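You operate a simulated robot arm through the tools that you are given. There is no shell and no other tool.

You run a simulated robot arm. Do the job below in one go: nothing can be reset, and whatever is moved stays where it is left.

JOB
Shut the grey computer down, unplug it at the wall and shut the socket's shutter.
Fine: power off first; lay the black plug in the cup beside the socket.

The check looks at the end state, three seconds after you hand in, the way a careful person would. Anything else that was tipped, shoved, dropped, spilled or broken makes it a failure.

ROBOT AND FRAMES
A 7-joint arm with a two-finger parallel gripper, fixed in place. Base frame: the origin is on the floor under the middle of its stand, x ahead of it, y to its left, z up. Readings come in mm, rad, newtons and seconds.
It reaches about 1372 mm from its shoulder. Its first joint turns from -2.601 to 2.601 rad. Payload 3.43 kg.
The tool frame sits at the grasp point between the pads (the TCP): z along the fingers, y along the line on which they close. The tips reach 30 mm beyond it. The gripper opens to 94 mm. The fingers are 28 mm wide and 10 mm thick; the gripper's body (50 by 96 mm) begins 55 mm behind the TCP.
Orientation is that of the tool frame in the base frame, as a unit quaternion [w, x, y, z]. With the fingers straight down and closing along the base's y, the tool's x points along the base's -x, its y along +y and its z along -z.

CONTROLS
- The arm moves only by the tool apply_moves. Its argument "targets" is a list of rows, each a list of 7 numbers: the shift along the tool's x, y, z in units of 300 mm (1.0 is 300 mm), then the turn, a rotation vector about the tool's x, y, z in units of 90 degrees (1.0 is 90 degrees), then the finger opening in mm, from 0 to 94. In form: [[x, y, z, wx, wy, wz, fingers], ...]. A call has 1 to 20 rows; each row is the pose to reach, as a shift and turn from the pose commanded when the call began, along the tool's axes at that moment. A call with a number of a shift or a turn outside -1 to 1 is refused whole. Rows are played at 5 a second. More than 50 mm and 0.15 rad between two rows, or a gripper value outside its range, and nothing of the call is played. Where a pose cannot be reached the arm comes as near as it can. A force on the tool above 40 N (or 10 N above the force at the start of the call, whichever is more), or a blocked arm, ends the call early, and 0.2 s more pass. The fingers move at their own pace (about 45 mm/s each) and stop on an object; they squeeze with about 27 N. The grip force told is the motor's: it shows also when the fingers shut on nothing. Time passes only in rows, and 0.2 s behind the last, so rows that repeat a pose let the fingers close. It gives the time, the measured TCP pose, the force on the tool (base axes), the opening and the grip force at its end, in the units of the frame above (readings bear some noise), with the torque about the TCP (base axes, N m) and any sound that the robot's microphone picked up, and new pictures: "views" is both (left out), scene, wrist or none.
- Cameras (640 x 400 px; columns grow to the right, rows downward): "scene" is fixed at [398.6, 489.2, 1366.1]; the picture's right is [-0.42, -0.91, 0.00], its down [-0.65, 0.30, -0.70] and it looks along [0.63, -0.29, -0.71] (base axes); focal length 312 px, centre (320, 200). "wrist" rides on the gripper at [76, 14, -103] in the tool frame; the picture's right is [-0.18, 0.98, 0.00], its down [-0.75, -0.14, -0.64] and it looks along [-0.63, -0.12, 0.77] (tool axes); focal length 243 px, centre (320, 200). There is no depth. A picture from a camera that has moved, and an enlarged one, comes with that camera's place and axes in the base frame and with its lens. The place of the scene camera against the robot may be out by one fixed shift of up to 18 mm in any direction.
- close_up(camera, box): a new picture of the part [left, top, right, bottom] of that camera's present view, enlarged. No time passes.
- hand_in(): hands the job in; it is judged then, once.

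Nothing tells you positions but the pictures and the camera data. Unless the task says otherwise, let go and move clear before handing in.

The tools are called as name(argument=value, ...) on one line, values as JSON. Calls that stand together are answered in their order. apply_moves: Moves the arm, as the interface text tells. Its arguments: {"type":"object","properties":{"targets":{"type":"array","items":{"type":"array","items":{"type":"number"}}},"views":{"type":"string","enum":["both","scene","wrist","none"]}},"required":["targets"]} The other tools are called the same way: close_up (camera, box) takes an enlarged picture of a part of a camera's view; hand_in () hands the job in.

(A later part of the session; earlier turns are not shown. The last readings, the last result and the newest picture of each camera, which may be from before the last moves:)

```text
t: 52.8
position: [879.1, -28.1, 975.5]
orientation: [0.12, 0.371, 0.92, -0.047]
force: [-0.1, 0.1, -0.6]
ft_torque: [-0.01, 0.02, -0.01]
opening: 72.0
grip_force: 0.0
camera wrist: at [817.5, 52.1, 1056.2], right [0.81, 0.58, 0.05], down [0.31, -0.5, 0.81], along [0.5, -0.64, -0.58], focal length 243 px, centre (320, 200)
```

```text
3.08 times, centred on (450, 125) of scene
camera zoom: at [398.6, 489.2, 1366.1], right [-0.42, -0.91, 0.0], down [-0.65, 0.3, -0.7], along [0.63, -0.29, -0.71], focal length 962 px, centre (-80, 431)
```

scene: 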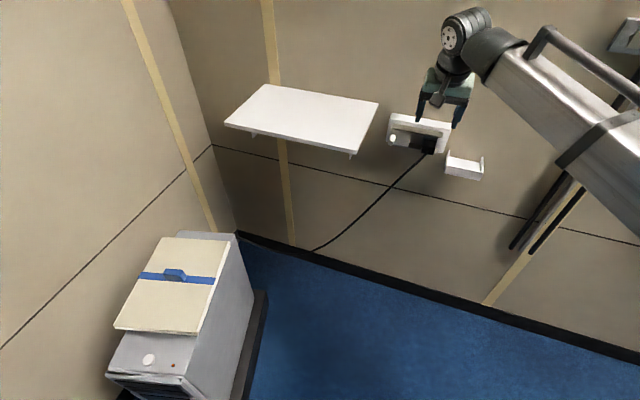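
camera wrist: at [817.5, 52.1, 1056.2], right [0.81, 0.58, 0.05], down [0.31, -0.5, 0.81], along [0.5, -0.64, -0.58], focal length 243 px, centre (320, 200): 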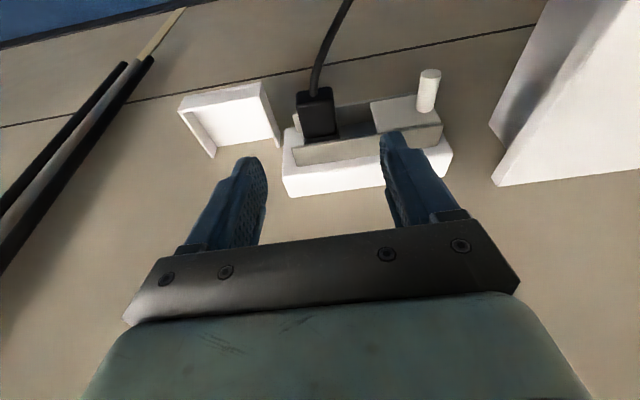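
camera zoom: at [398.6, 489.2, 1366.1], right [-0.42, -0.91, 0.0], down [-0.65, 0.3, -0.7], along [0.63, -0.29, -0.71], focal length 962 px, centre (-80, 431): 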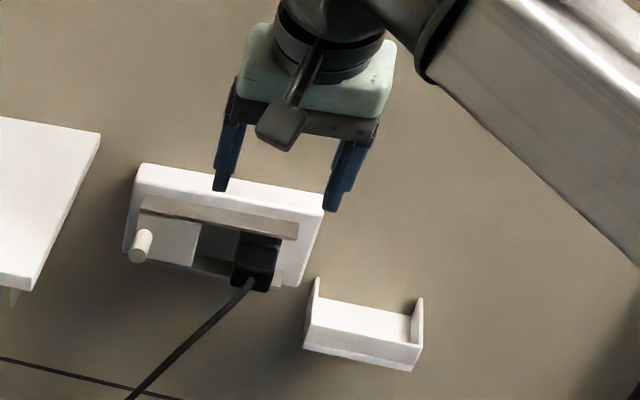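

The geometry is confirmed: plug centre U≈589, rail front at W≈700. I descend along the tool axis with fingers straddling the plug.

apply_moves(targets=[[0, -0.005, 0.09, 0, 0, 0, 72], [0, -0.005, 0.18, 0, 0, 0, 72], [0, -0.005, 0.25, 0, 0, 0, 72], [0, -0.005, 0.3, 0, 0, 0, 72], [0, -0.005, 0.33, 0, 0, 0, 72], [0, -0.005, 0.33, 0, 0, 0, 72]], views="both")

close_up(camera="wrist", box=[200, 40, 456, 200])

close_up(camera="scene", box=[370, 60, 530, 190])

```text
t: 54.2
position: [894.8, -47.9, 880.8]
orientation: [0.121, 0.371, 0.92, -0.047]
force: [-0.6, -1.4, -0.5]
ft_torque: [-0.02, -0.03, -0.02]
opening: 72.1
grip_force: 0.1
camera wrist: at [833.3, 32.0, 959.8], right [0.81, 0.58, 0.05], down [0.31, -0.49, 0.81], along [0.5, -0.64, -0.58], focal length 243 px, centre (320, 200)
```

scene: 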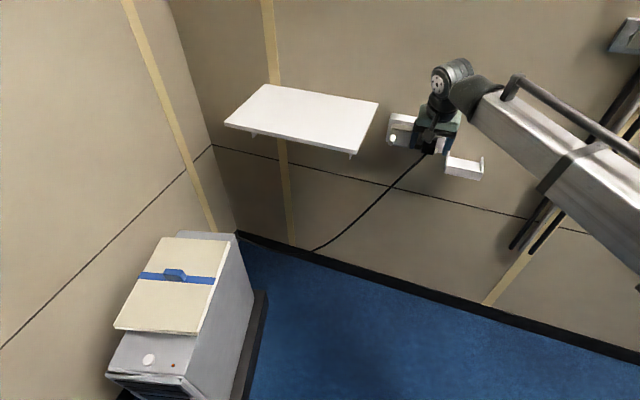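
wrist: 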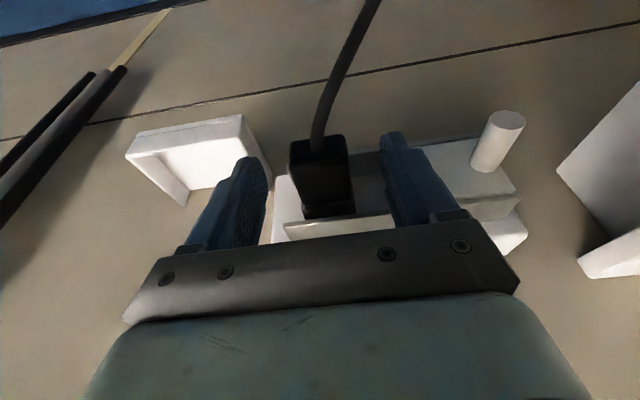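

```text
2.50 times, centred on (328, 120) of wrist
camera zoom: at [833.3, 32.0, 959.8], right [0.81, 0.58, 0.05], down [0.31, -0.49, 0.81], along [0.5, -0.64, -0.58], focal length 606 px, centre (300, 400)
```

zoom: 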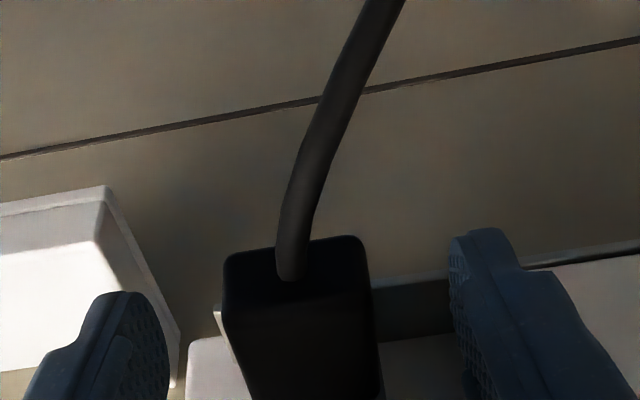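

```text
3.08 times, centred on (450, 125) of scene
camera zoom: at [398.6, 489.2, 1366.1], right [-0.42, -0.91, 0.0], down [-0.65, 0.3, -0.7], along [0.63, -0.29, -0.71], focal length 962 px, centre (-80, 431)
```

zoom: 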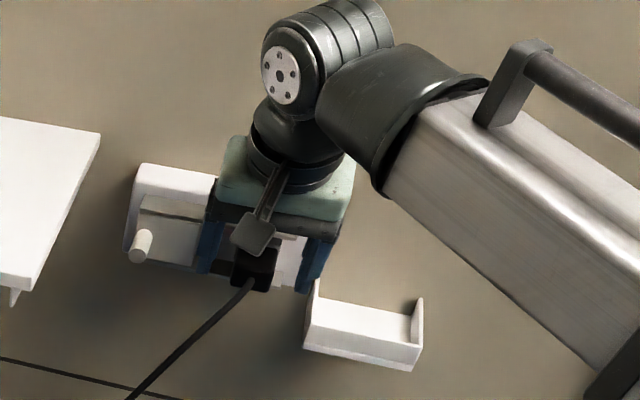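

Fingers straddle the plug evenly, clear of the rails. I close on it.

apply_moves(targets=[[0, 0, 0, 0, 0, 0, 50], [0, 0, 0, 0, 0, 0, 38], [0, 0, 0, 0, 0, 0, 20], [0, 0, 0, 0, 0, 0, 10], [0, 0, 0, 0, 0, 0, 10], [0, 0, 0, 0, 0, 0, 10]], views="wrist")

```text
t: 55.6
position: [894.3, -47.3, 879.9]
orientation: [0.12, 0.371, 0.92, -0.047]
force: [0.0, -1.2, 0.3]
ft_torque: [0.0, -0.04, -0.02]
opening: 33.0
grip_force: 27.0
camera wrist: at [833.2, 32.1, 959.9], right [0.81, 0.58, 0.05], down [0.31, -0.49, 0.81], along [0.5, -0.64, -0.58], focal length 243 px, centre (320, 200)
```

wrist: 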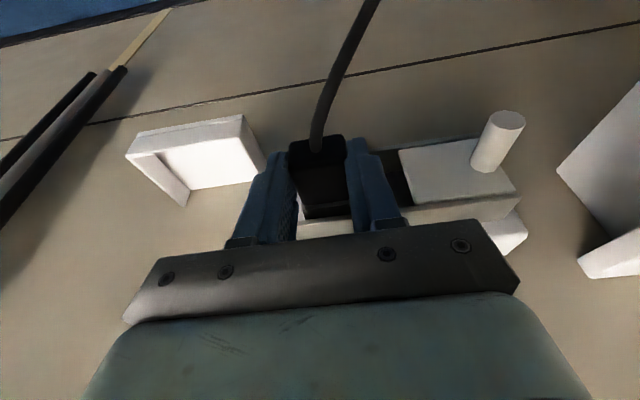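

Gripped at 33 mm opening, 27 N. Now I pull the plug straight out from the wall in small steps.

apply_moves(targets=[[0.0097, 0, -0.0026, 0, 0, 0, 10], [0.0193, 0, -0.0052, 0, 0, 0, 10], [0.029, 0, -0.0078, 0, 0, 0, 10], [0.0386, 0, -0.0104, 0, 0, 0, 10], [0.0483, 0, -0.0129, 0, 0, 0, 10], [0.058, 0, -0.0155, 0, 0, 0, 10], [0.0676, 0, -0.0181, 0, 0, 0, 10], [0.0773, 0, -0.0207, 0, 0, 0, 10], [0.087, 0, -0.0233, 0, 0, 0, 10], [0.0966, 0, -0.0259, 0, 0, 0, 10]], views="both")

```text
t: 57.8
position: [872.3, -26.0, 880.1]
orientation: [0.121, 0.372, 0.919, -0.047]
force: [-0.4, -0.2, 0.0]
ft_torque: [0.0, 0.02, 0.02]
opening: 33.0
grip_force: 27.3
camera wrist: at [811.6, 53.1, 960.3], right [0.81, 0.58, 0.05], down [0.31, -0.49, 0.81], along [0.5, -0.64, -0.58], focal length 243 px, centre (320, 200)
```

scene: 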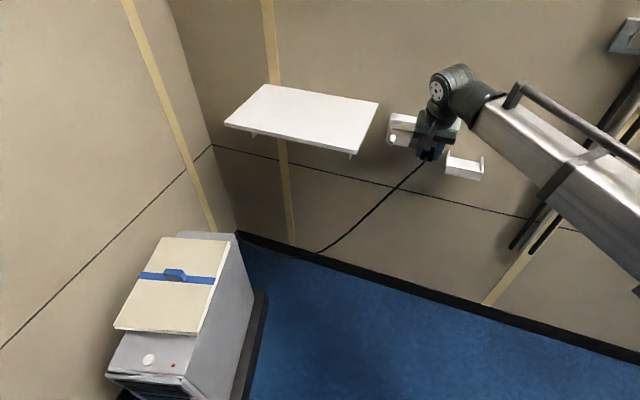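
wrist: 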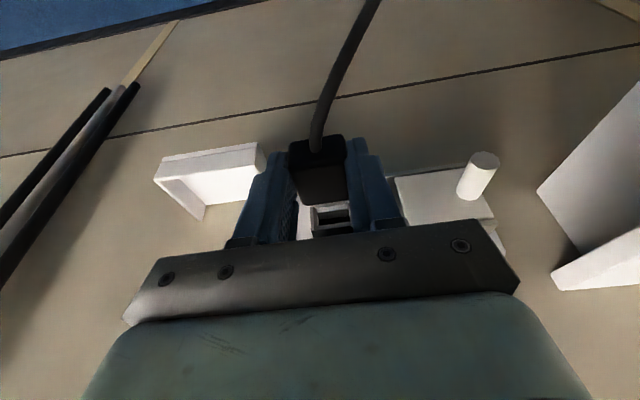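

The plug is sliding out with the gripper. I continue pulling to be fully clear, then check the plug and the LED.

apply_moves(targets=[[0.032, 0, -0.0086, 0, 0, 0, 10], [0.064, 0, -0.0172, 0, 0, 0, 10], [0.097, 0, -0.026, 0, 0, 0, 10], [0.129, 0, -0.0345, 0, 0, 0, 10], [0.193, 0, -0.0517, 0, 0, 0, 10], [0.193, 0, -0.0517, 0, 0, 0, 10]], views="wrist")

close_up(camera="wrist", box=[200, 100, 456, 260])

close_up(camera="scene", box=[100, 330, 220, 400])

close_up(camera="scene", box=[370, 70, 530, 200])

```text
t: 59.2
position: [829.6, 14.9, 879.4]
orientation: [0.121, 0.371, 0.92, -0.047]
force: [0.3, -0.1, 0.3]
ft_torque: [0.0, -0.02, 0.0]
opening: 32.7
grip_force: 27.3
camera wrist: at [769.4, 94.5, 959.9], right [0.81, 0.58, 0.05], down [0.31, -0.49, 0.81], along [0.5, -0.64, -0.58], focal length 243 px, centre (320, 200)
```

wrist: 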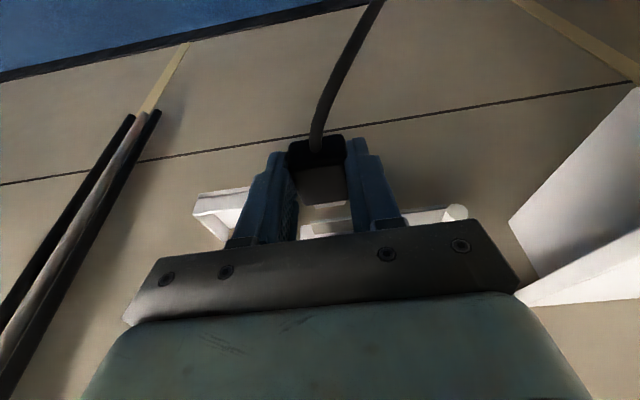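

```text
2.50 times, centred on (328, 180) of wrist
camera zoom: at [769.4, 94.5, 959.9], right [0.81, 0.58, 0.05], down [0.31, -0.49, 0.81], along [0.5, -0.64, -0.58], focal length 606 px, centre (300, 250)
```

zoom: 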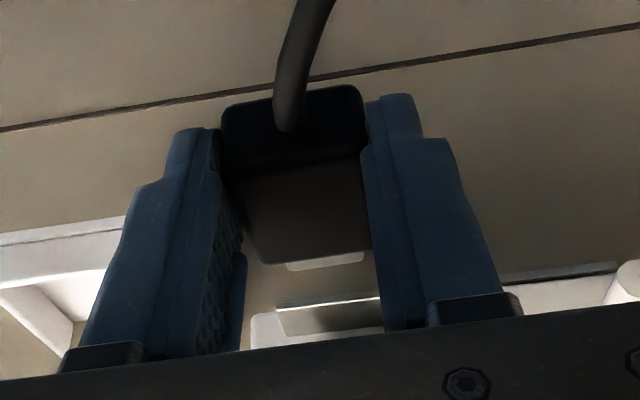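

```text
5.33 times, centred on (160, 365) of scene
camera zoom: at [398.6, 489.2, 1366.1], right [-0.42, -0.91, 0.0], down [-0.65, 0.3, -0.7], along [0.63, -0.29, -0.71], focal length 1667 px, centre (1173, -680)
```

zoom: 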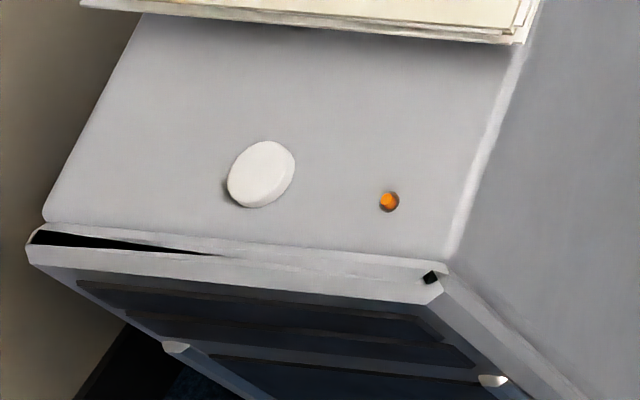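

```text
3.08 times, centred on (450, 135) of scene
camera zoom: at [398.6, 489.2, 1366.1], right [-0.42, -0.91, 0.0], down [-0.65, 0.3, -0.7], along [0.63, -0.29, -0.71], focal length 962 px, centre (-80, 400)
```

zoom: 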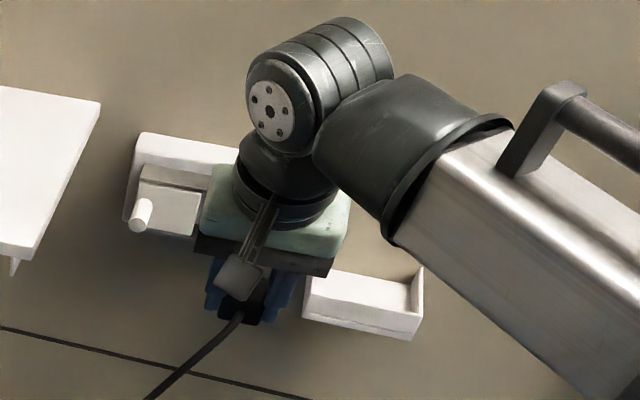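

The plug (with its prongs) is fully out and held. The LED stays amber, which is evidently the "off" colour. Now I carry the plug sideways over to the cup (centre U≈481), staying above the rim.

apply_moves(targets=[[0, -0.12, 0, 0, 0, 0, 10], [0, -0.24, 0, 0, 0, 0, 10], [0, -0.353, 0, 0, 0, 0, 10], [-0.0966, -0.353, 0.0259, 0, 0, 0, 10], [-0.1932, -0.353, 0.0518, 0, 0, 0, 10], [-0.2898, -0.353, 0.0776, 0, 0, 0, 10], [-0.3541, -0.353, 0.0949, 0, 0, 0, 10], [-0.3541, -0.353, 0.0949, 0, 0, 0, 10]], views="both")

close_up(camera="wrist", box=[200, 60, 456, 220])

close_up(camera="scene", box=[370, 70, 530, 200])

```text
t: 61.0
position: [836.6, -138.4, 880.0]
orientation: [0.121, 0.372, 0.919, -0.047]
force: [0.6, 0.0, -0.2]
ft_torque: [-0.01, 0.04, 0.01]
opening: 33.0
grip_force: 26.8
camera wrist: at [774.8, -59.4, 959.2], right [0.81, 0.58, 0.05], down [0.31, -0.49, 0.81], along [0.5, -0.64, -0.58], focal length 243 px, centre (320, 200)
```

scene: 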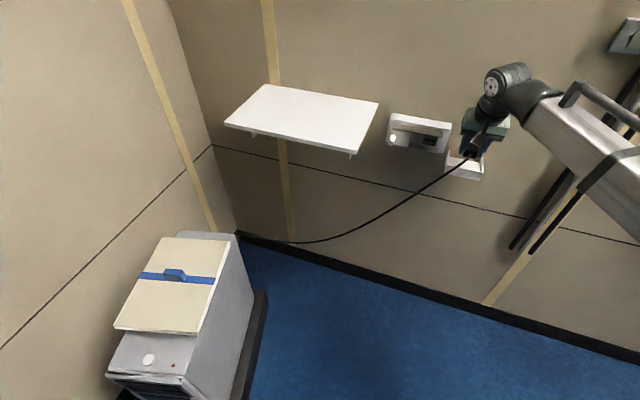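
wrist: 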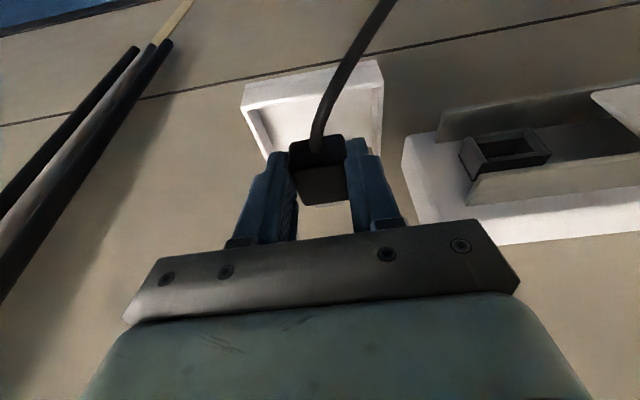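

```text
2.50 times, centred on (328, 140) of wrist
camera zoom: at [774.8, -59.4, 959.2], right [0.81, 0.58, 0.05], down [0.31, -0.49, 0.81], along [0.5, -0.64, -0.58], focal length 606 px, centre (300, 350)
```

zoom: 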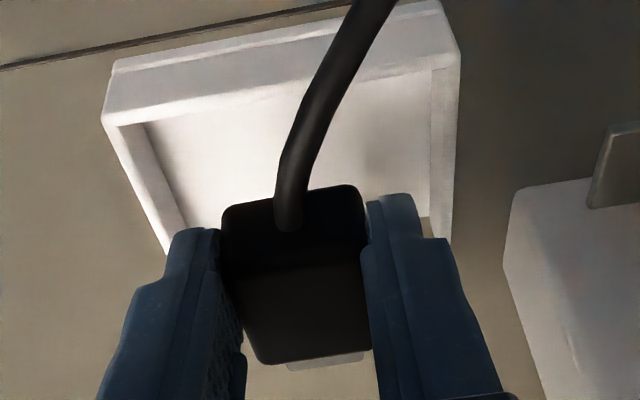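

```text
3.08 times, centred on (450, 135) of scene
camera zoom: at [398.6, 489.2, 1366.1], right [-0.42, -0.91, 0.0], down [-0.65, 0.3, -0.7], along [0.63, -0.29, -0.71], focal length 962 px, centre (-80, 400)
```

zoom: 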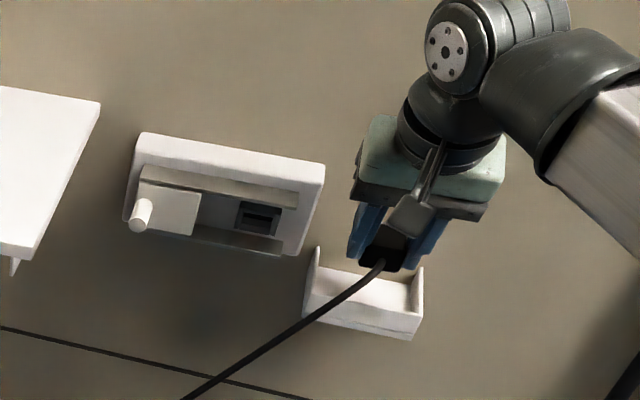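

The plug hangs over the cup, and the cup geometry is confirmed. I shift 9 mm further in and lower the plug into the cup in small steps, watching the force.

apply_moves(targets=[[-0.029, 0, 0.0077, 0, 0, 0, 10], [-0.0204, 0, 0.0399, 0, 0, 0, 10], [-0.0117, 0, 0.0721, 0, 0, 0, 10], [-0.0031, 0, 0.1043, 0, 0, 0, 10], [0.0055, 0, 0.1365, 0, 0, 0, 10], [0.0098, 0, 0.1526, 0, 0, 0, 10], [0.0124, 0, 0.1623, 0, 0, 0, 10], [0.0124, 0, 0.1623, 0, 0, 0, 10]], views="both")

close_up(camera="wrist", box=[200, 60, 456, 220])

close_up(camera="scene", box=[400, 100, 520, 200])

```text
t: 62.8
position: [841.9, -143.5, 832.9]
orientation: [0.121, 0.371, 0.92, -0.047]
force: [-0.1, 0.5, -0.2]
ft_torque: [-0.01, -0.01, -0.04]
opening: 32.9
grip_force: 27.3
camera wrist: at [780.0, -64.3, 911.0], right [0.81, 0.58, 0.05], down [0.31, -0.49, 0.81], along [0.5, -0.64, -0.58], focal length 243 px, centre (320, 200)
```

scene: 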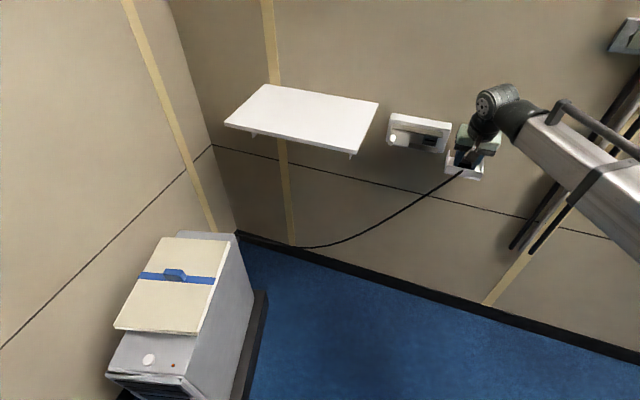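
wrist: 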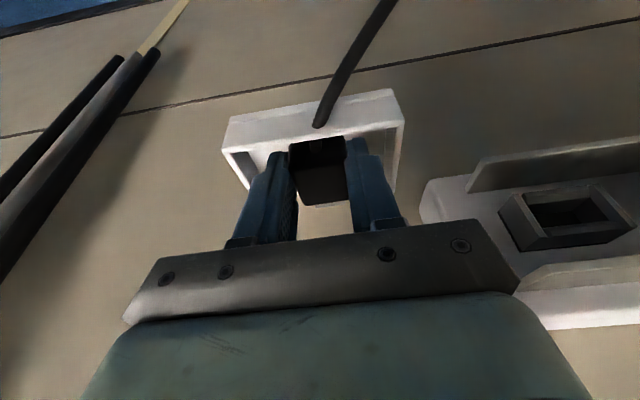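

```text
2.50 times, centred on (328, 140) of wrist
camera zoom: at [780.0, -64.3, 911.0], right [0.81, 0.58, 0.05], down [0.31, -0.49, 0.81], along [0.5, -0.64, -0.58], focal length 606 px, centre (300, 350)
```

zoom: 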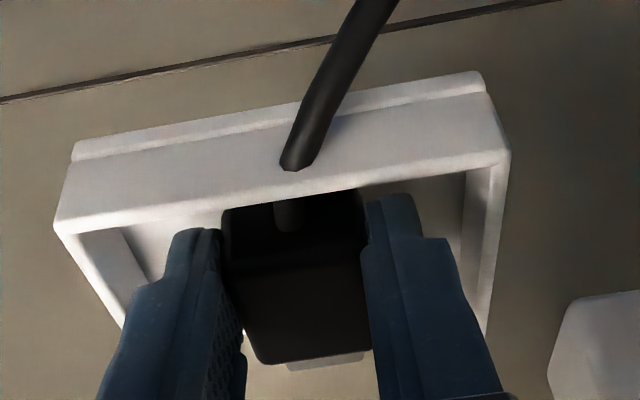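

```text
4.00 times, centred on (460, 150) of scene
camera zoom: at [398.6, 489.2, 1366.1], right [-0.42, -0.91, 0.0], down [-0.65, 0.3, -0.7], along [0.63, -0.29, -0.71], focal length 1250 px, centre (-240, 400)
```

zoom: 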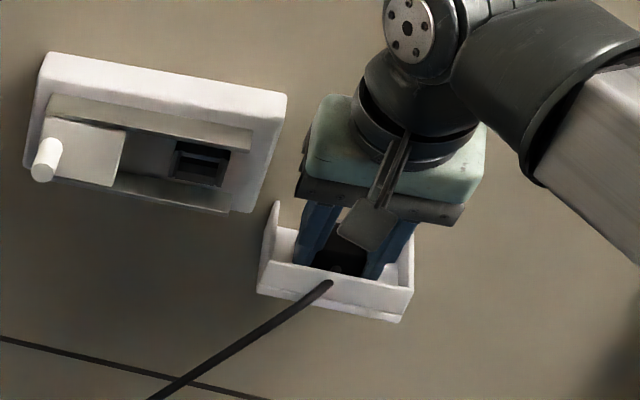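

The cable is only visual against the cup wall, and there is no contact force yet. Plug bottom is about 8 mm above the cup floor; I lower a little more.

apply_moves(targets=[[0.0022, 0, 0.008, 0, 0, 0, 10], [0.0043, 0, 0.0161, 0, 0, 0, 10], [0.0043, 0, 0.0161, 0, 0, 0, 10]], views="none")

```text
t: 63.6
position: [841.8, -143.3, 828.3]
orientation: [0.121, 0.371, 0.919, -0.047]
force: [-0.7, 0.6, 2.7]
ft_torque: [0.06, -0.01, 0.03]
opening: 32.9
grip_force: 26.8
```

A slight upward force of 2.7 N suggests first contact with the cup floor. I lower 1 mm more to confirm.

apply_moves(targets=[[0.0009, 0, 0.0032, 0, 0, 0, 10], [0.0009, 0, 0.0032, 0, 0, 0, 10]], views="none")

```text
t: 64.2
position: [840.0, -143.4, 826.1]
orientation: [0.122, 0.372, 0.919, -0.048]
force: [-0.8, -1.4, 18.2]
ft_torque: [0.03, -0.13, -0.02]
opening: 33.1
grip_force: 27.4
```

Contact confirmed (18 N). I ease up 1.5 mm and open the fingers modestly within the cup.

apply_moves(targets=[[-0.0013, 0, -0.0048, 0, 0, 0, 10], [-0.0013, 0, -0.0048, 0, 0, 0, 10], [-0.0013, 0, -0.0048, 0, 0, 0, 38], [-0.0013, 0, -0.0048, 0, 0, 0, 44], [-0.0013, 0, -0.0048, 0, 0, 0, 50], [-0.0013, 0, -0.0048, 0, 0, 0, 50], [-0.0013, 0, -0.0048, 0, 0, 0, 50]], views="wrist")

close_up(camera="wrist", box=[200, 80, 456, 240])

```text
t: 65.8
position: [840.8, -143.4, 827.0]
orientation: [0.121, 0.372, 0.919, -0.048]
force: [-0.1, -0.1, 0.3]
ft_torque: [0.01, 0.0, 0.01]
opening: 50.1
grip_force: 0.2
camera wrist: at [779.9, -63.9, 907.0], right [0.81, 0.58, 0.05], down [0.31, -0.49, 0.81], along [0.5, -0.64, -0.58], focal length 243 px, centre (320, 200)
```

wrist: 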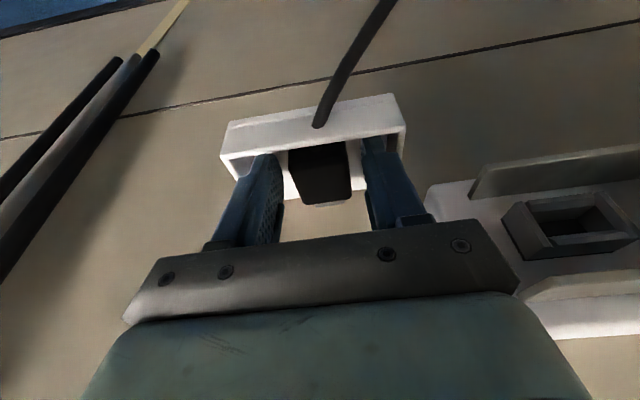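

```text
2.50 times, centred on (328, 160) of wrist
camera zoom: at [779.9, -63.9, 907.0], right [0.81, 0.58, 0.05], down [0.31, -0.49, 0.81], along [0.5, -0.64, -0.58], focal length 606 px, centre (300, 300)
```

zoom: 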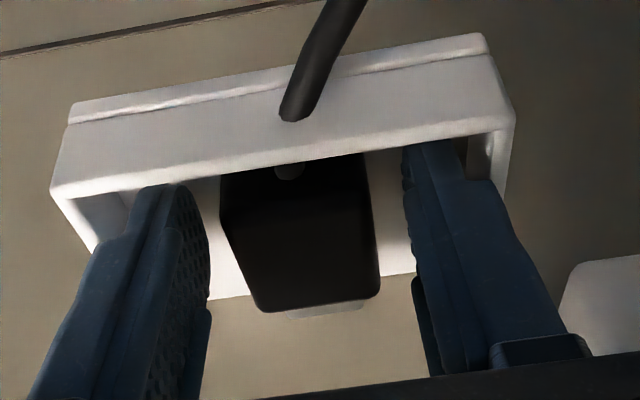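

The plug rests in the cup, released. I withdraw straight back along the tool axis.

apply_moves(targets=[[0, 0, -0.03, 0, 0, 0, 50], [0, 0, -0.08, 0, 0, 0, 50], [0, 0, -0.16, 0, 0, 0, 50], [0, 0, -0.28, 0, 0, 0, 50], [0, 0, -0.4, 0, 0, 0, 50], [0, 0, -0.4, 0, 0, 0, 50]], views="both")

close_up(camera="wrist", box=[200, 50, 640, 325])

close_up(camera="scene", box=[370, 90, 530, 200])

```text
t: 67.2
position: [820.0, -120.5, 944.7]
orientation: [0.121, 0.371, 0.919, -0.047]
force: [-0.5, 1.0, 0.7]
ft_torque: [-0.03, -0.01, -0.03]
opening: 50.0
grip_force: 0.0
camera wrist: at [758.8, -42.1, 1023.1], right [0.81, 0.58, 0.05], down [0.31, -0.49, 0.81], along [0.5, -0.64, -0.58], focal length 243 px, centre (320, 200)
```

scene: 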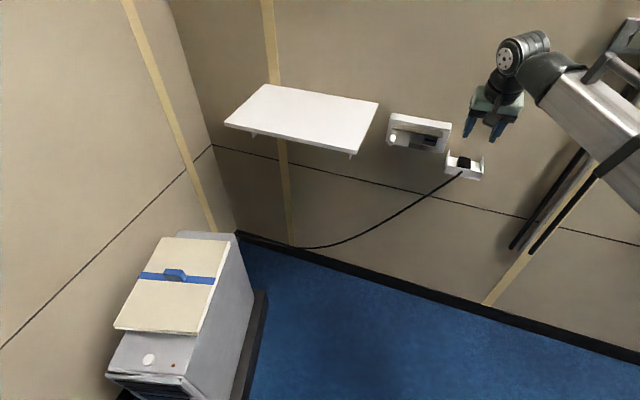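
wrist: 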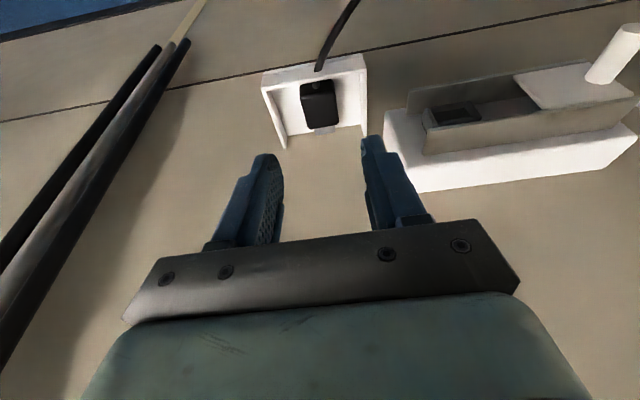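

```text
1.45 times, centred on (420, 188) of wrist
camera zoom: at [758.8, -42.1, 1023.1], right [0.81, 0.58, 0.05], down [0.31, -0.49, 0.81], along [0.5, -0.64, -0.58], focal length 353 px, centre (174, 218)
```

zoom: 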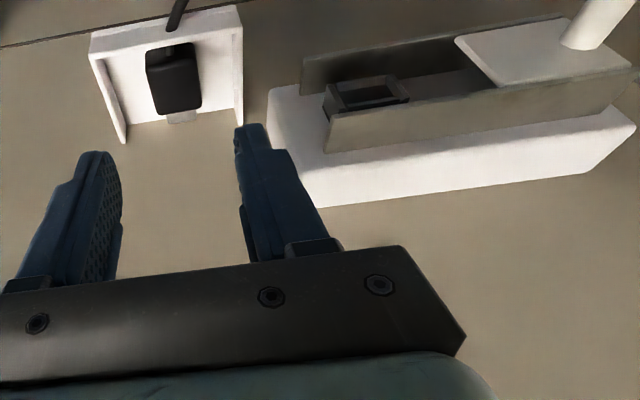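

```text
3.64 times, centred on (450, 145) of scene
camera zoom: at [398.6, 489.2, 1366.1], right [-0.42, -0.91, 0.0], down [-0.65, 0.3, -0.7], along [0.63, -0.29, -0.71], focal length 1136 px, centre (-153, 400)
```

zoom: 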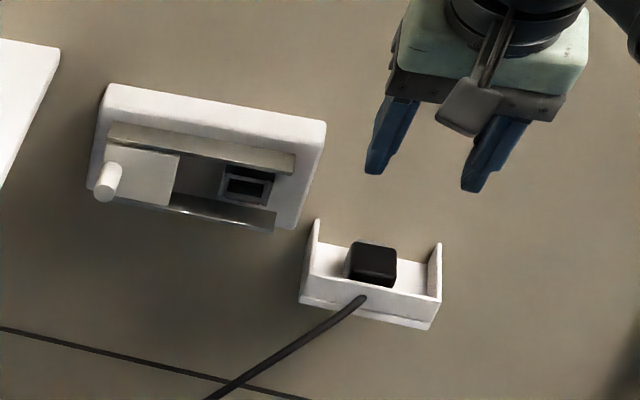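

The plug lies in the cup with its prongs inside. Now the shutter: its knob is at about U=688, Z=859, W 673–703, and it must slide toward −U (right) over the outlet by roughly 75 mm. I move above it so the left finger will land just left of the knob, keeping clear of the shelf.

apply_moves(targets=[[0.024, 0, -0.056, 0, 0, 0, 60], [0.047, 0.08, -0.112, 0, 0, 0, 70], [0.047, 0.2, -0.112, 0, 0, 0, 70], [0.047, 0.32, -0.112, 0, 0, 0, 70], [0.047, 0.44, -0.112, 0, 0, 0, 70], [0.047, 0.55, -0.112, 0, 0, 0, 70], [0.047, 0.607, -0.112, 0, 0, 0, 70], [0.047, 0.607, -0.112, 0, 0, 0, 70]], views="both")

close_up(camera="wrist", box=[220, 40, 476, 200])

close_up(camera="scene", box=[340, 70, 500, 180])

```text
t: 69.0
position: [930.7, 23.5, 973.2]
orientation: [0.12, 0.373, 0.919, -0.047]
force: [-0.3, -0.4, 0.0]
ft_torque: [0.01, 0.01, 0.02]
opening: 69.8
grip_force: 0.0
camera wrist: at [869.2, 102.9, 1052.7], right [0.81, 0.58, 0.05], down [0.31, -0.49, 0.81], along [0.5, -0.64, -0.58], focal length 243 px, centre (320, 200)
```

scene: 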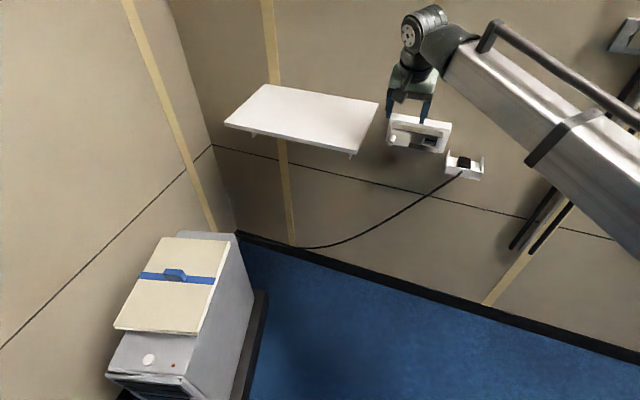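
wrist: 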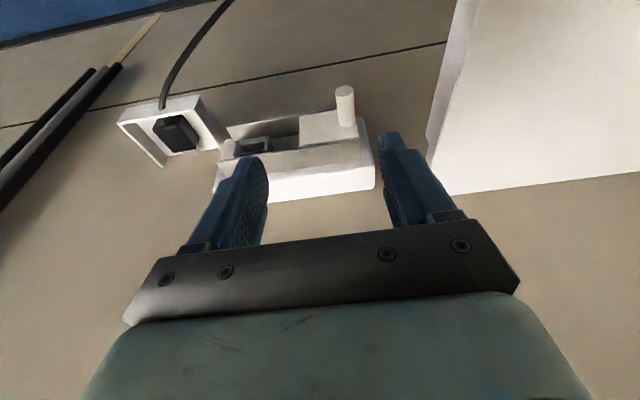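

```text
2.50 times, centred on (348, 120) of wrist
camera zoom: at [869.2, 102.9, 1052.7], right [0.81, 0.58, 0.05], down [0.31, -0.49, 0.81], along [0.5, -0.64, -0.58], focal length 606 px, centre (250, 400)
```

zoom: 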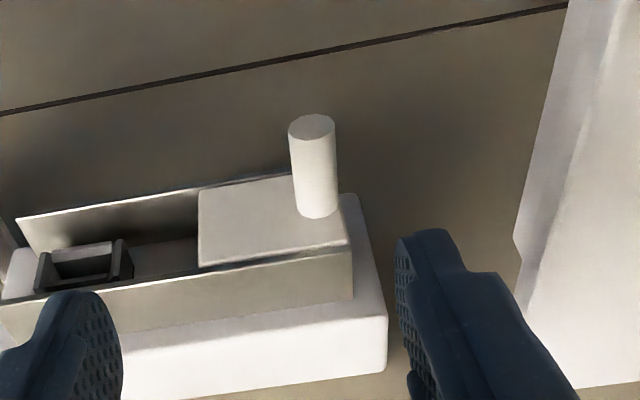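

```text
3.64 times, centred on (420, 125) of scene
camera zoom: at [398.6, 489.2, 1366.1], right [-0.42, -0.91, 0.0], down [-0.65, 0.3, -0.7], along [0.63, -0.29, -0.71], focal length 1136 px, centre (-44, 473)
```

zoom: 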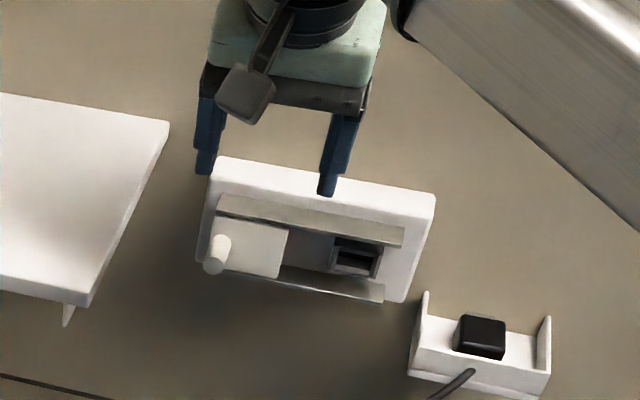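

The left finger needs a bit more margin to the knob's left side, so I open to 78 mm and descend so the fingers straddle the knob.

apply_moves(targets=[[0, 0.003, 0.05, 0, 0, 0, 78], [0, 0.003, 0.13, 0, 0, 0, 78], [0, 0.003, 0.21, 0, 0, 0, 78], [0, 0.003, 0.28, 0, 0, 0, 78], [0, 0.003, 0.325, 0, 0, 0, 78], [0, 0.003, 0.325, 0, 0, 0, 78]], views="both")

close_up(camera="wrist", box=[220, 80, 476, 240])

close_up(camera="scene", box=[340, 70, 500, 180])

```text
t: 70.4
position: [949.5, 7.9, 879.5]
orientation: [0.121, 0.371, 0.92, -0.046]
force: [-1.1, 0.8, -0.7]
ft_torque: [-0.02, -0.02, -0.01]
opening: 78.0
grip_force: 0.0
camera wrist: at [888.1, 86.3, 958.2], right [0.81, 0.58, 0.05], down [0.31, -0.49, 0.81], along [0.5, -0.64, -0.58], focal length 243 px, centre (320, 200)
```

scene: 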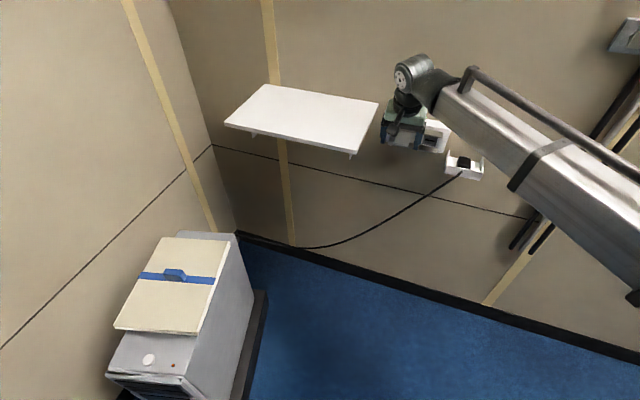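
wrist: 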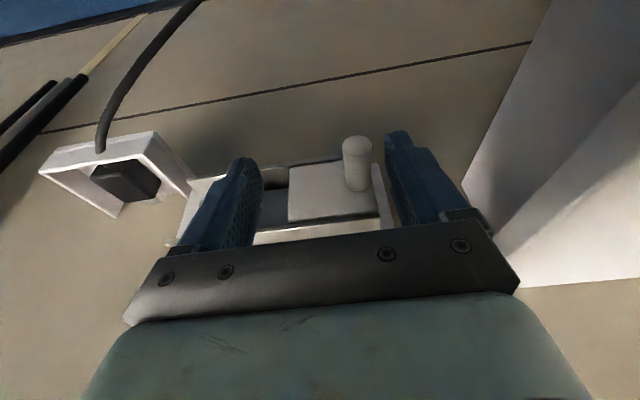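

```text
2.50 times, centred on (348, 160) of wrist
camera zoom: at [888.1, 86.3, 958.2], right [0.81, 0.58, 0.05], down [0.31, -0.49, 0.81], along [0.5, -0.64, -0.58], focal length 606 px, centre (250, 300)
```

zoom: 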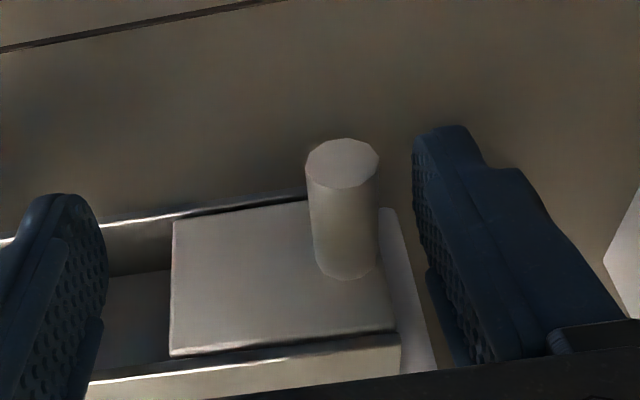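

```text
3.64 times, centred on (420, 125) of scene
camera zoom: at [398.6, 489.2, 1366.1], right [-0.42, -0.91, 0.0], down [-0.65, 0.3, -0.7], along [0.63, -0.29, -0.71], focal length 1136 px, centre (-44, 473)
```

zoom: 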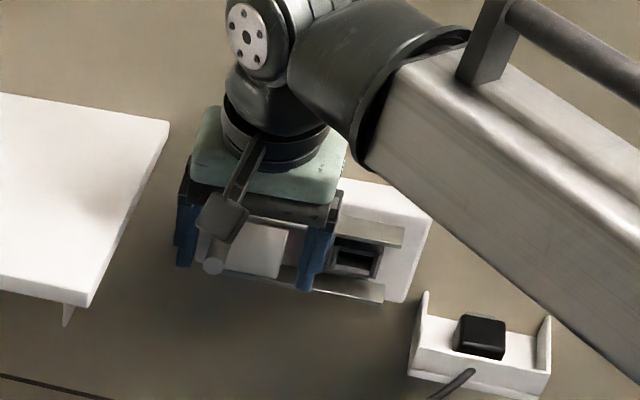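

The knob sits between the fingers, near the left one. I push it toward the right (−U) in small steps.

apply_moves(targets=[[0, -0.02, 0, 0, 0, 0, 78], [0, -0.035, 0, 0, 0, 0, 78], [0, -0.055, 0, 0, 0, 0, 78], [0, -0.075, 0, 0, 0, 0, 78], [0, -0.095, 0, 0, 0, 0, 78], [0, -0.115, 0, 0, 0, 0, 78], [0, -0.135, 0, 0, 0, 0, 78], [0, -0.155, 0, 0, 0, 0, 78], [0, -0.175, 0, 0, 0, 0, 78], [0, -0.195, 0, 0, 0, 0, 78]], views="wrist")

close_up(camera="wrist", box=[220, 80, 476, 240])

```text
t: 72.6
position: [907.4, -33.8, 879.5]
orientation: [0.121, 0.372, 0.919, -0.047]
force: [0.3, 0.0, -0.2]
ft_torque: [-0.01, 0.02, 0.01]
opening: 78.0
grip_force: 0.2
camera wrist: at [846.5, 44.1, 958.2], right [0.81, 0.58, 0.05], down [0.31, -0.49, 0.81], along [0.5, -0.64, -0.58], focal length 243 px, centre (320, 200)
```

wrist: 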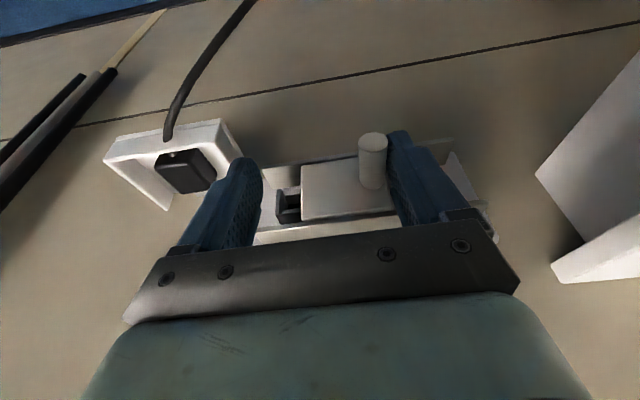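

```text
2.50 times, centred on (348, 160) of wrist
camera zoom: at [846.5, 44.1, 958.2], right [0.81, 0.58, 0.05], down [0.31, -0.49, 0.81], along [0.5, -0.64, -0.58], focal length 606 px, centre (250, 300)
```

zoom: 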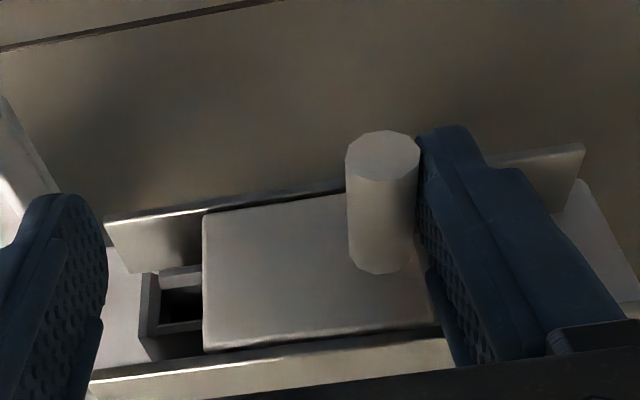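

The shutter slides freely and already half-covers the outlet. I push another 20 mm.

apply_moves(targets=[[0, -0.017, 0, 0, 0, 0, 78], [0, -0.034, 0, 0, 0, 0, 78], [0, -0.05, 0, 0, 0, 0, 78], [0, -0.067, 0, 0, 0, 0, 78]], views="wrist")

close_up(camera="wrist", box=[220, 80, 476, 240])

```text
t: 73.6
position: [893.4, -49.8, 878.4]
orientation: [0.121, 0.371, 0.92, -0.048]
force: [-0.1, 0.3, -0.9]
ft_torque: [-0.01, -0.01, 0.01]
opening: 78.4
grip_force: 0.1
camera wrist: at [832.1, 30.6, 957.8], right [0.81, 0.58, 0.05], down [0.31, -0.49, 0.81], along [0.5, -0.64, -0.58], focal length 243 px, centre (320, 200)
```

wrist: 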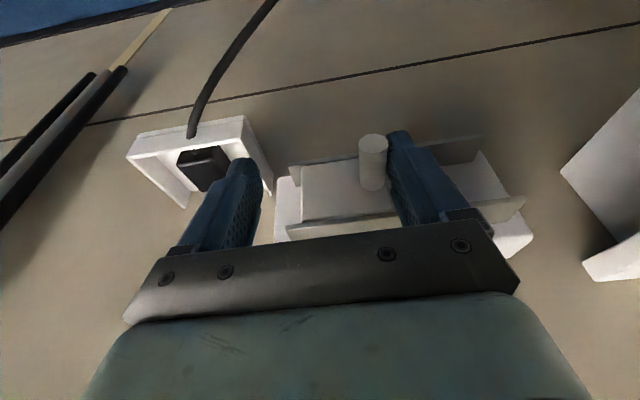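

```text
2.50 times, centred on (348, 160) of wrist
camera zoom: at [832.1, 30.6, 957.8], right [0.81, 0.58, 0.05], down [0.31, -0.49, 0.81], along [0.5, -0.64, -0.58], focal length 606 px, centre (250, 300)
```

zoom: 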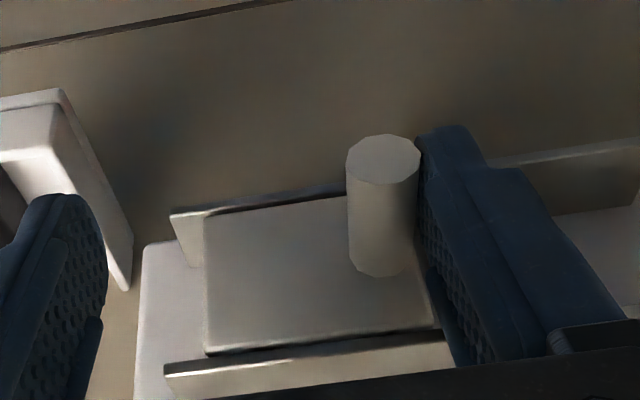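

The shutter now covers the outlet. I nudge on in 2 mm steps to find the end stop.

apply_moves(targets=[[0, -0.007, 0, 0, 0, 0, 78], [0, -0.013, 0, 0, 0, 0, 78], [0, -0.013, 0, 0, 0, 0, 78]], views="wrist")

close_up(camera="wrist", box=[220, 80, 476, 240])

```text
t: 74.4
position: [891.2, -51.2, 879.3]
orientation: [0.121, 0.372, 0.919, -0.047]
force: [0.2, -0.4, 0.7]
ft_torque: [0.02, -0.01, -0.01]
opening: 78.1
grip_force: 0.1
camera wrist: at [829.7, 27.7, 958.1], right [0.81, 0.58, 0.05], down [0.31, -0.49, 0.81], along [0.5, -0.64, -0.58], focal length 243 px, centre (320, 200)
```

wrist: 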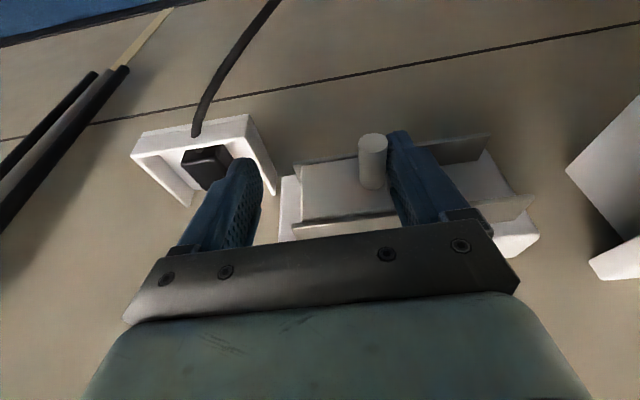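

```text
2.50 times, centred on (348, 160) of wrist
camera zoom: at [829.7, 27.7, 958.1], right [0.81, 0.58, 0.05], down [0.31, -0.49, 0.81], along [0.5, -0.64, -0.58], focal length 606 px, centre (250, 300)
```

zoom: 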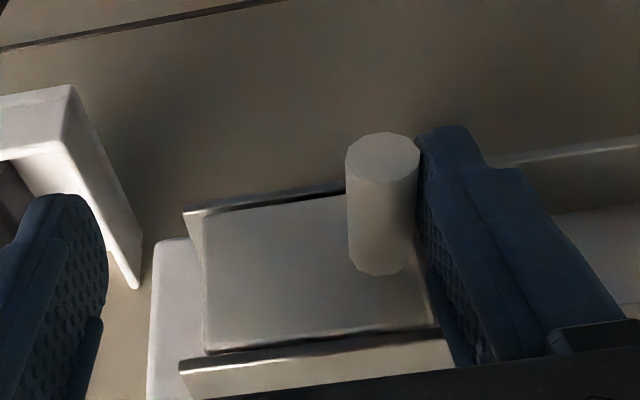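

Still sliding freely with about 6 mm to the rail ends. I keep nudging.

apply_moves(targets=[[0, -0.005, 0, 0, 0, 0, 78], [0, -0.01, 0, 0, 0, 0, 78], [0, -0.015, 0, 0, 0, 0, 78], [0, -0.015, 0, 0, 0, 0, 78]], views="wrist")

close_up(camera="wrist", box=[220, 80, 476, 240])

```text
t: 75.4
position: [886.5, -53.0, 877.7]
orientation: [0.121, 0.371, 0.92, -0.046]
force: [-0.4, -0.3, -0.7]
ft_torque: [-0.02, -0.02, 0.03]
opening: 78.2
grip_force: 0.0
camera wrist: at [826.0, 24.5, 958.2], right [0.81, 0.58, 0.05], down [0.31, -0.49, 0.81], along [0.5, -0.64, -0.58], focal length 243 px, centre (320, 200)
```

wrist: 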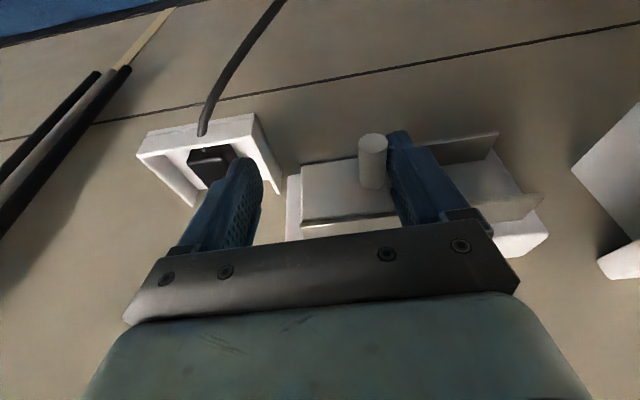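

```text
2.50 times, centred on (348, 160) of wrist
camera zoom: at [826.0, 24.5, 958.2], right [0.81, 0.58, 0.05], down [0.31, -0.49, 0.81], along [0.5, -0.64, -0.58], focal length 606 px, centre (250, 300)
```

zoom: 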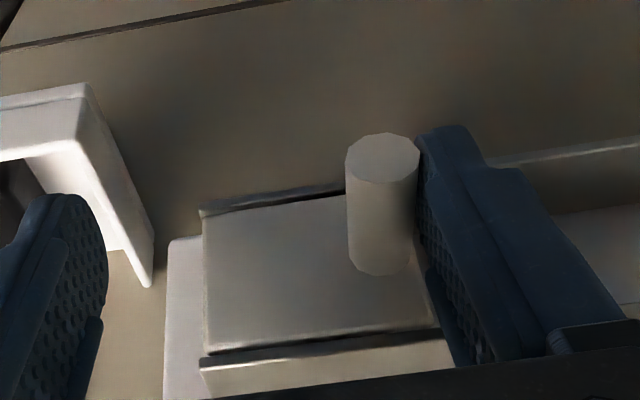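

The shutter edge is now flush with the rail ends and centred on the outlet. One last 1.5 mm nudge to check for the end stop.

apply_moves(targets=[[0, -0.003, 0, 0, 0, 0, 78], [0, -0.005, 0, 0, 0, 0, 78]], views="none")

```text
t: 76.0
position: [886.5, -56.2, 879.1]
orientation: [0.121, 0.37, 0.92, -0.047]
force: [0.4, 0.5, -0.1]
ft_torque: [-0.03, 0.0, 0.02]
opening: 78.4
grip_force: 0.5
```

close_up(camera="wrist", box=[260, 120, 420, 240])

close_up(camera="scene", box=[370, 90, 490, 190])

```text
3.33 times, centred on (340, 180) of wrist
camera zoom: at [825.1, 23.5, 958.7], right [0.81, 0.58, 0.05], down [0.31, -0.49, 0.81], along [0.5, -0.64, -0.58], focal length 809 px, centre (253, 267)
```

zoom: 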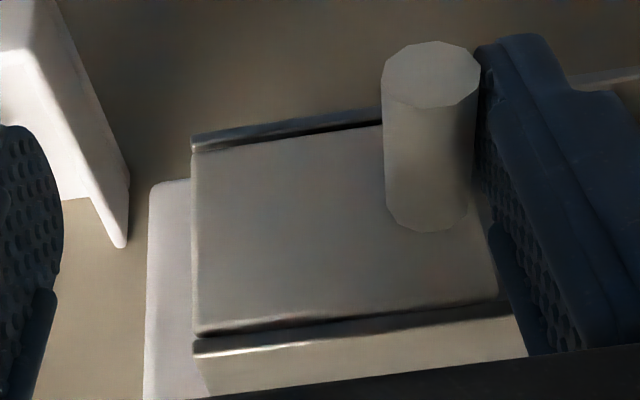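

```text
4.00 times, centred on (430, 140) of scene
camera zoom: at [398.6, 489.2, 1366.1], right [-0.42, -0.91, 0.0], down [-0.65, 0.3, -0.7], along [0.63, -0.29, -0.71], focal length 1250 px, centre (-120, 440)
```

zoom: 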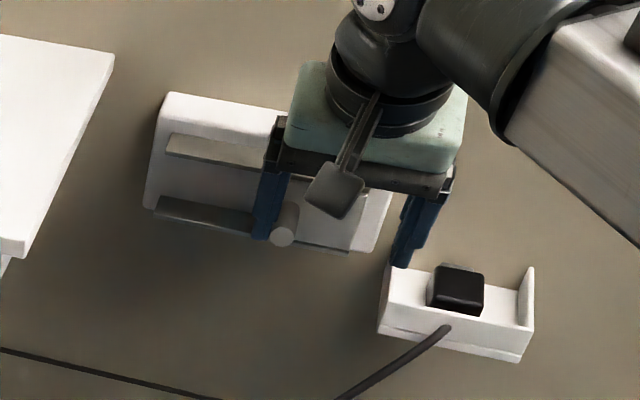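

apply_moves(targets=[[0, -0.003, 0, 0, 0, 0, 78], [0, -0.006, 0, 0, 0, 0, 78], [0, -0.006, 0, 0, 0, 0, 78]], views="none")

close_up(camera="wrist", box=[260, 120, 420, 240])

```text
t: 76.8
position: [885.0, -56.4, 879.0]
orientation: [0.12, 0.371, 0.919, -0.047]
force: [2.4, 4.0, 2.5]
ft_torque: [0.14, -0.07, 0.04]
opening: 80.5
grip_force: 2.6
```

```text
3.33 times, centred on (340, 180) of wrist
camera zoom: at [824.0, 22.0, 958.2], right [0.81, 0.58, 0.05], down [0.31, -0.49, 0.81], along [0.5, -0.64, -0.58], focal length 809 px, centre (253, 267)
```

zoom: 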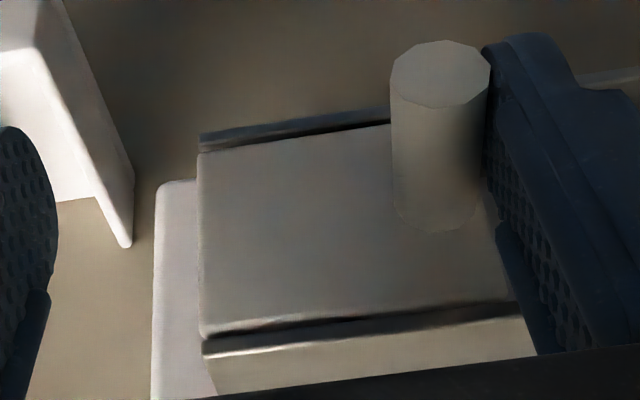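

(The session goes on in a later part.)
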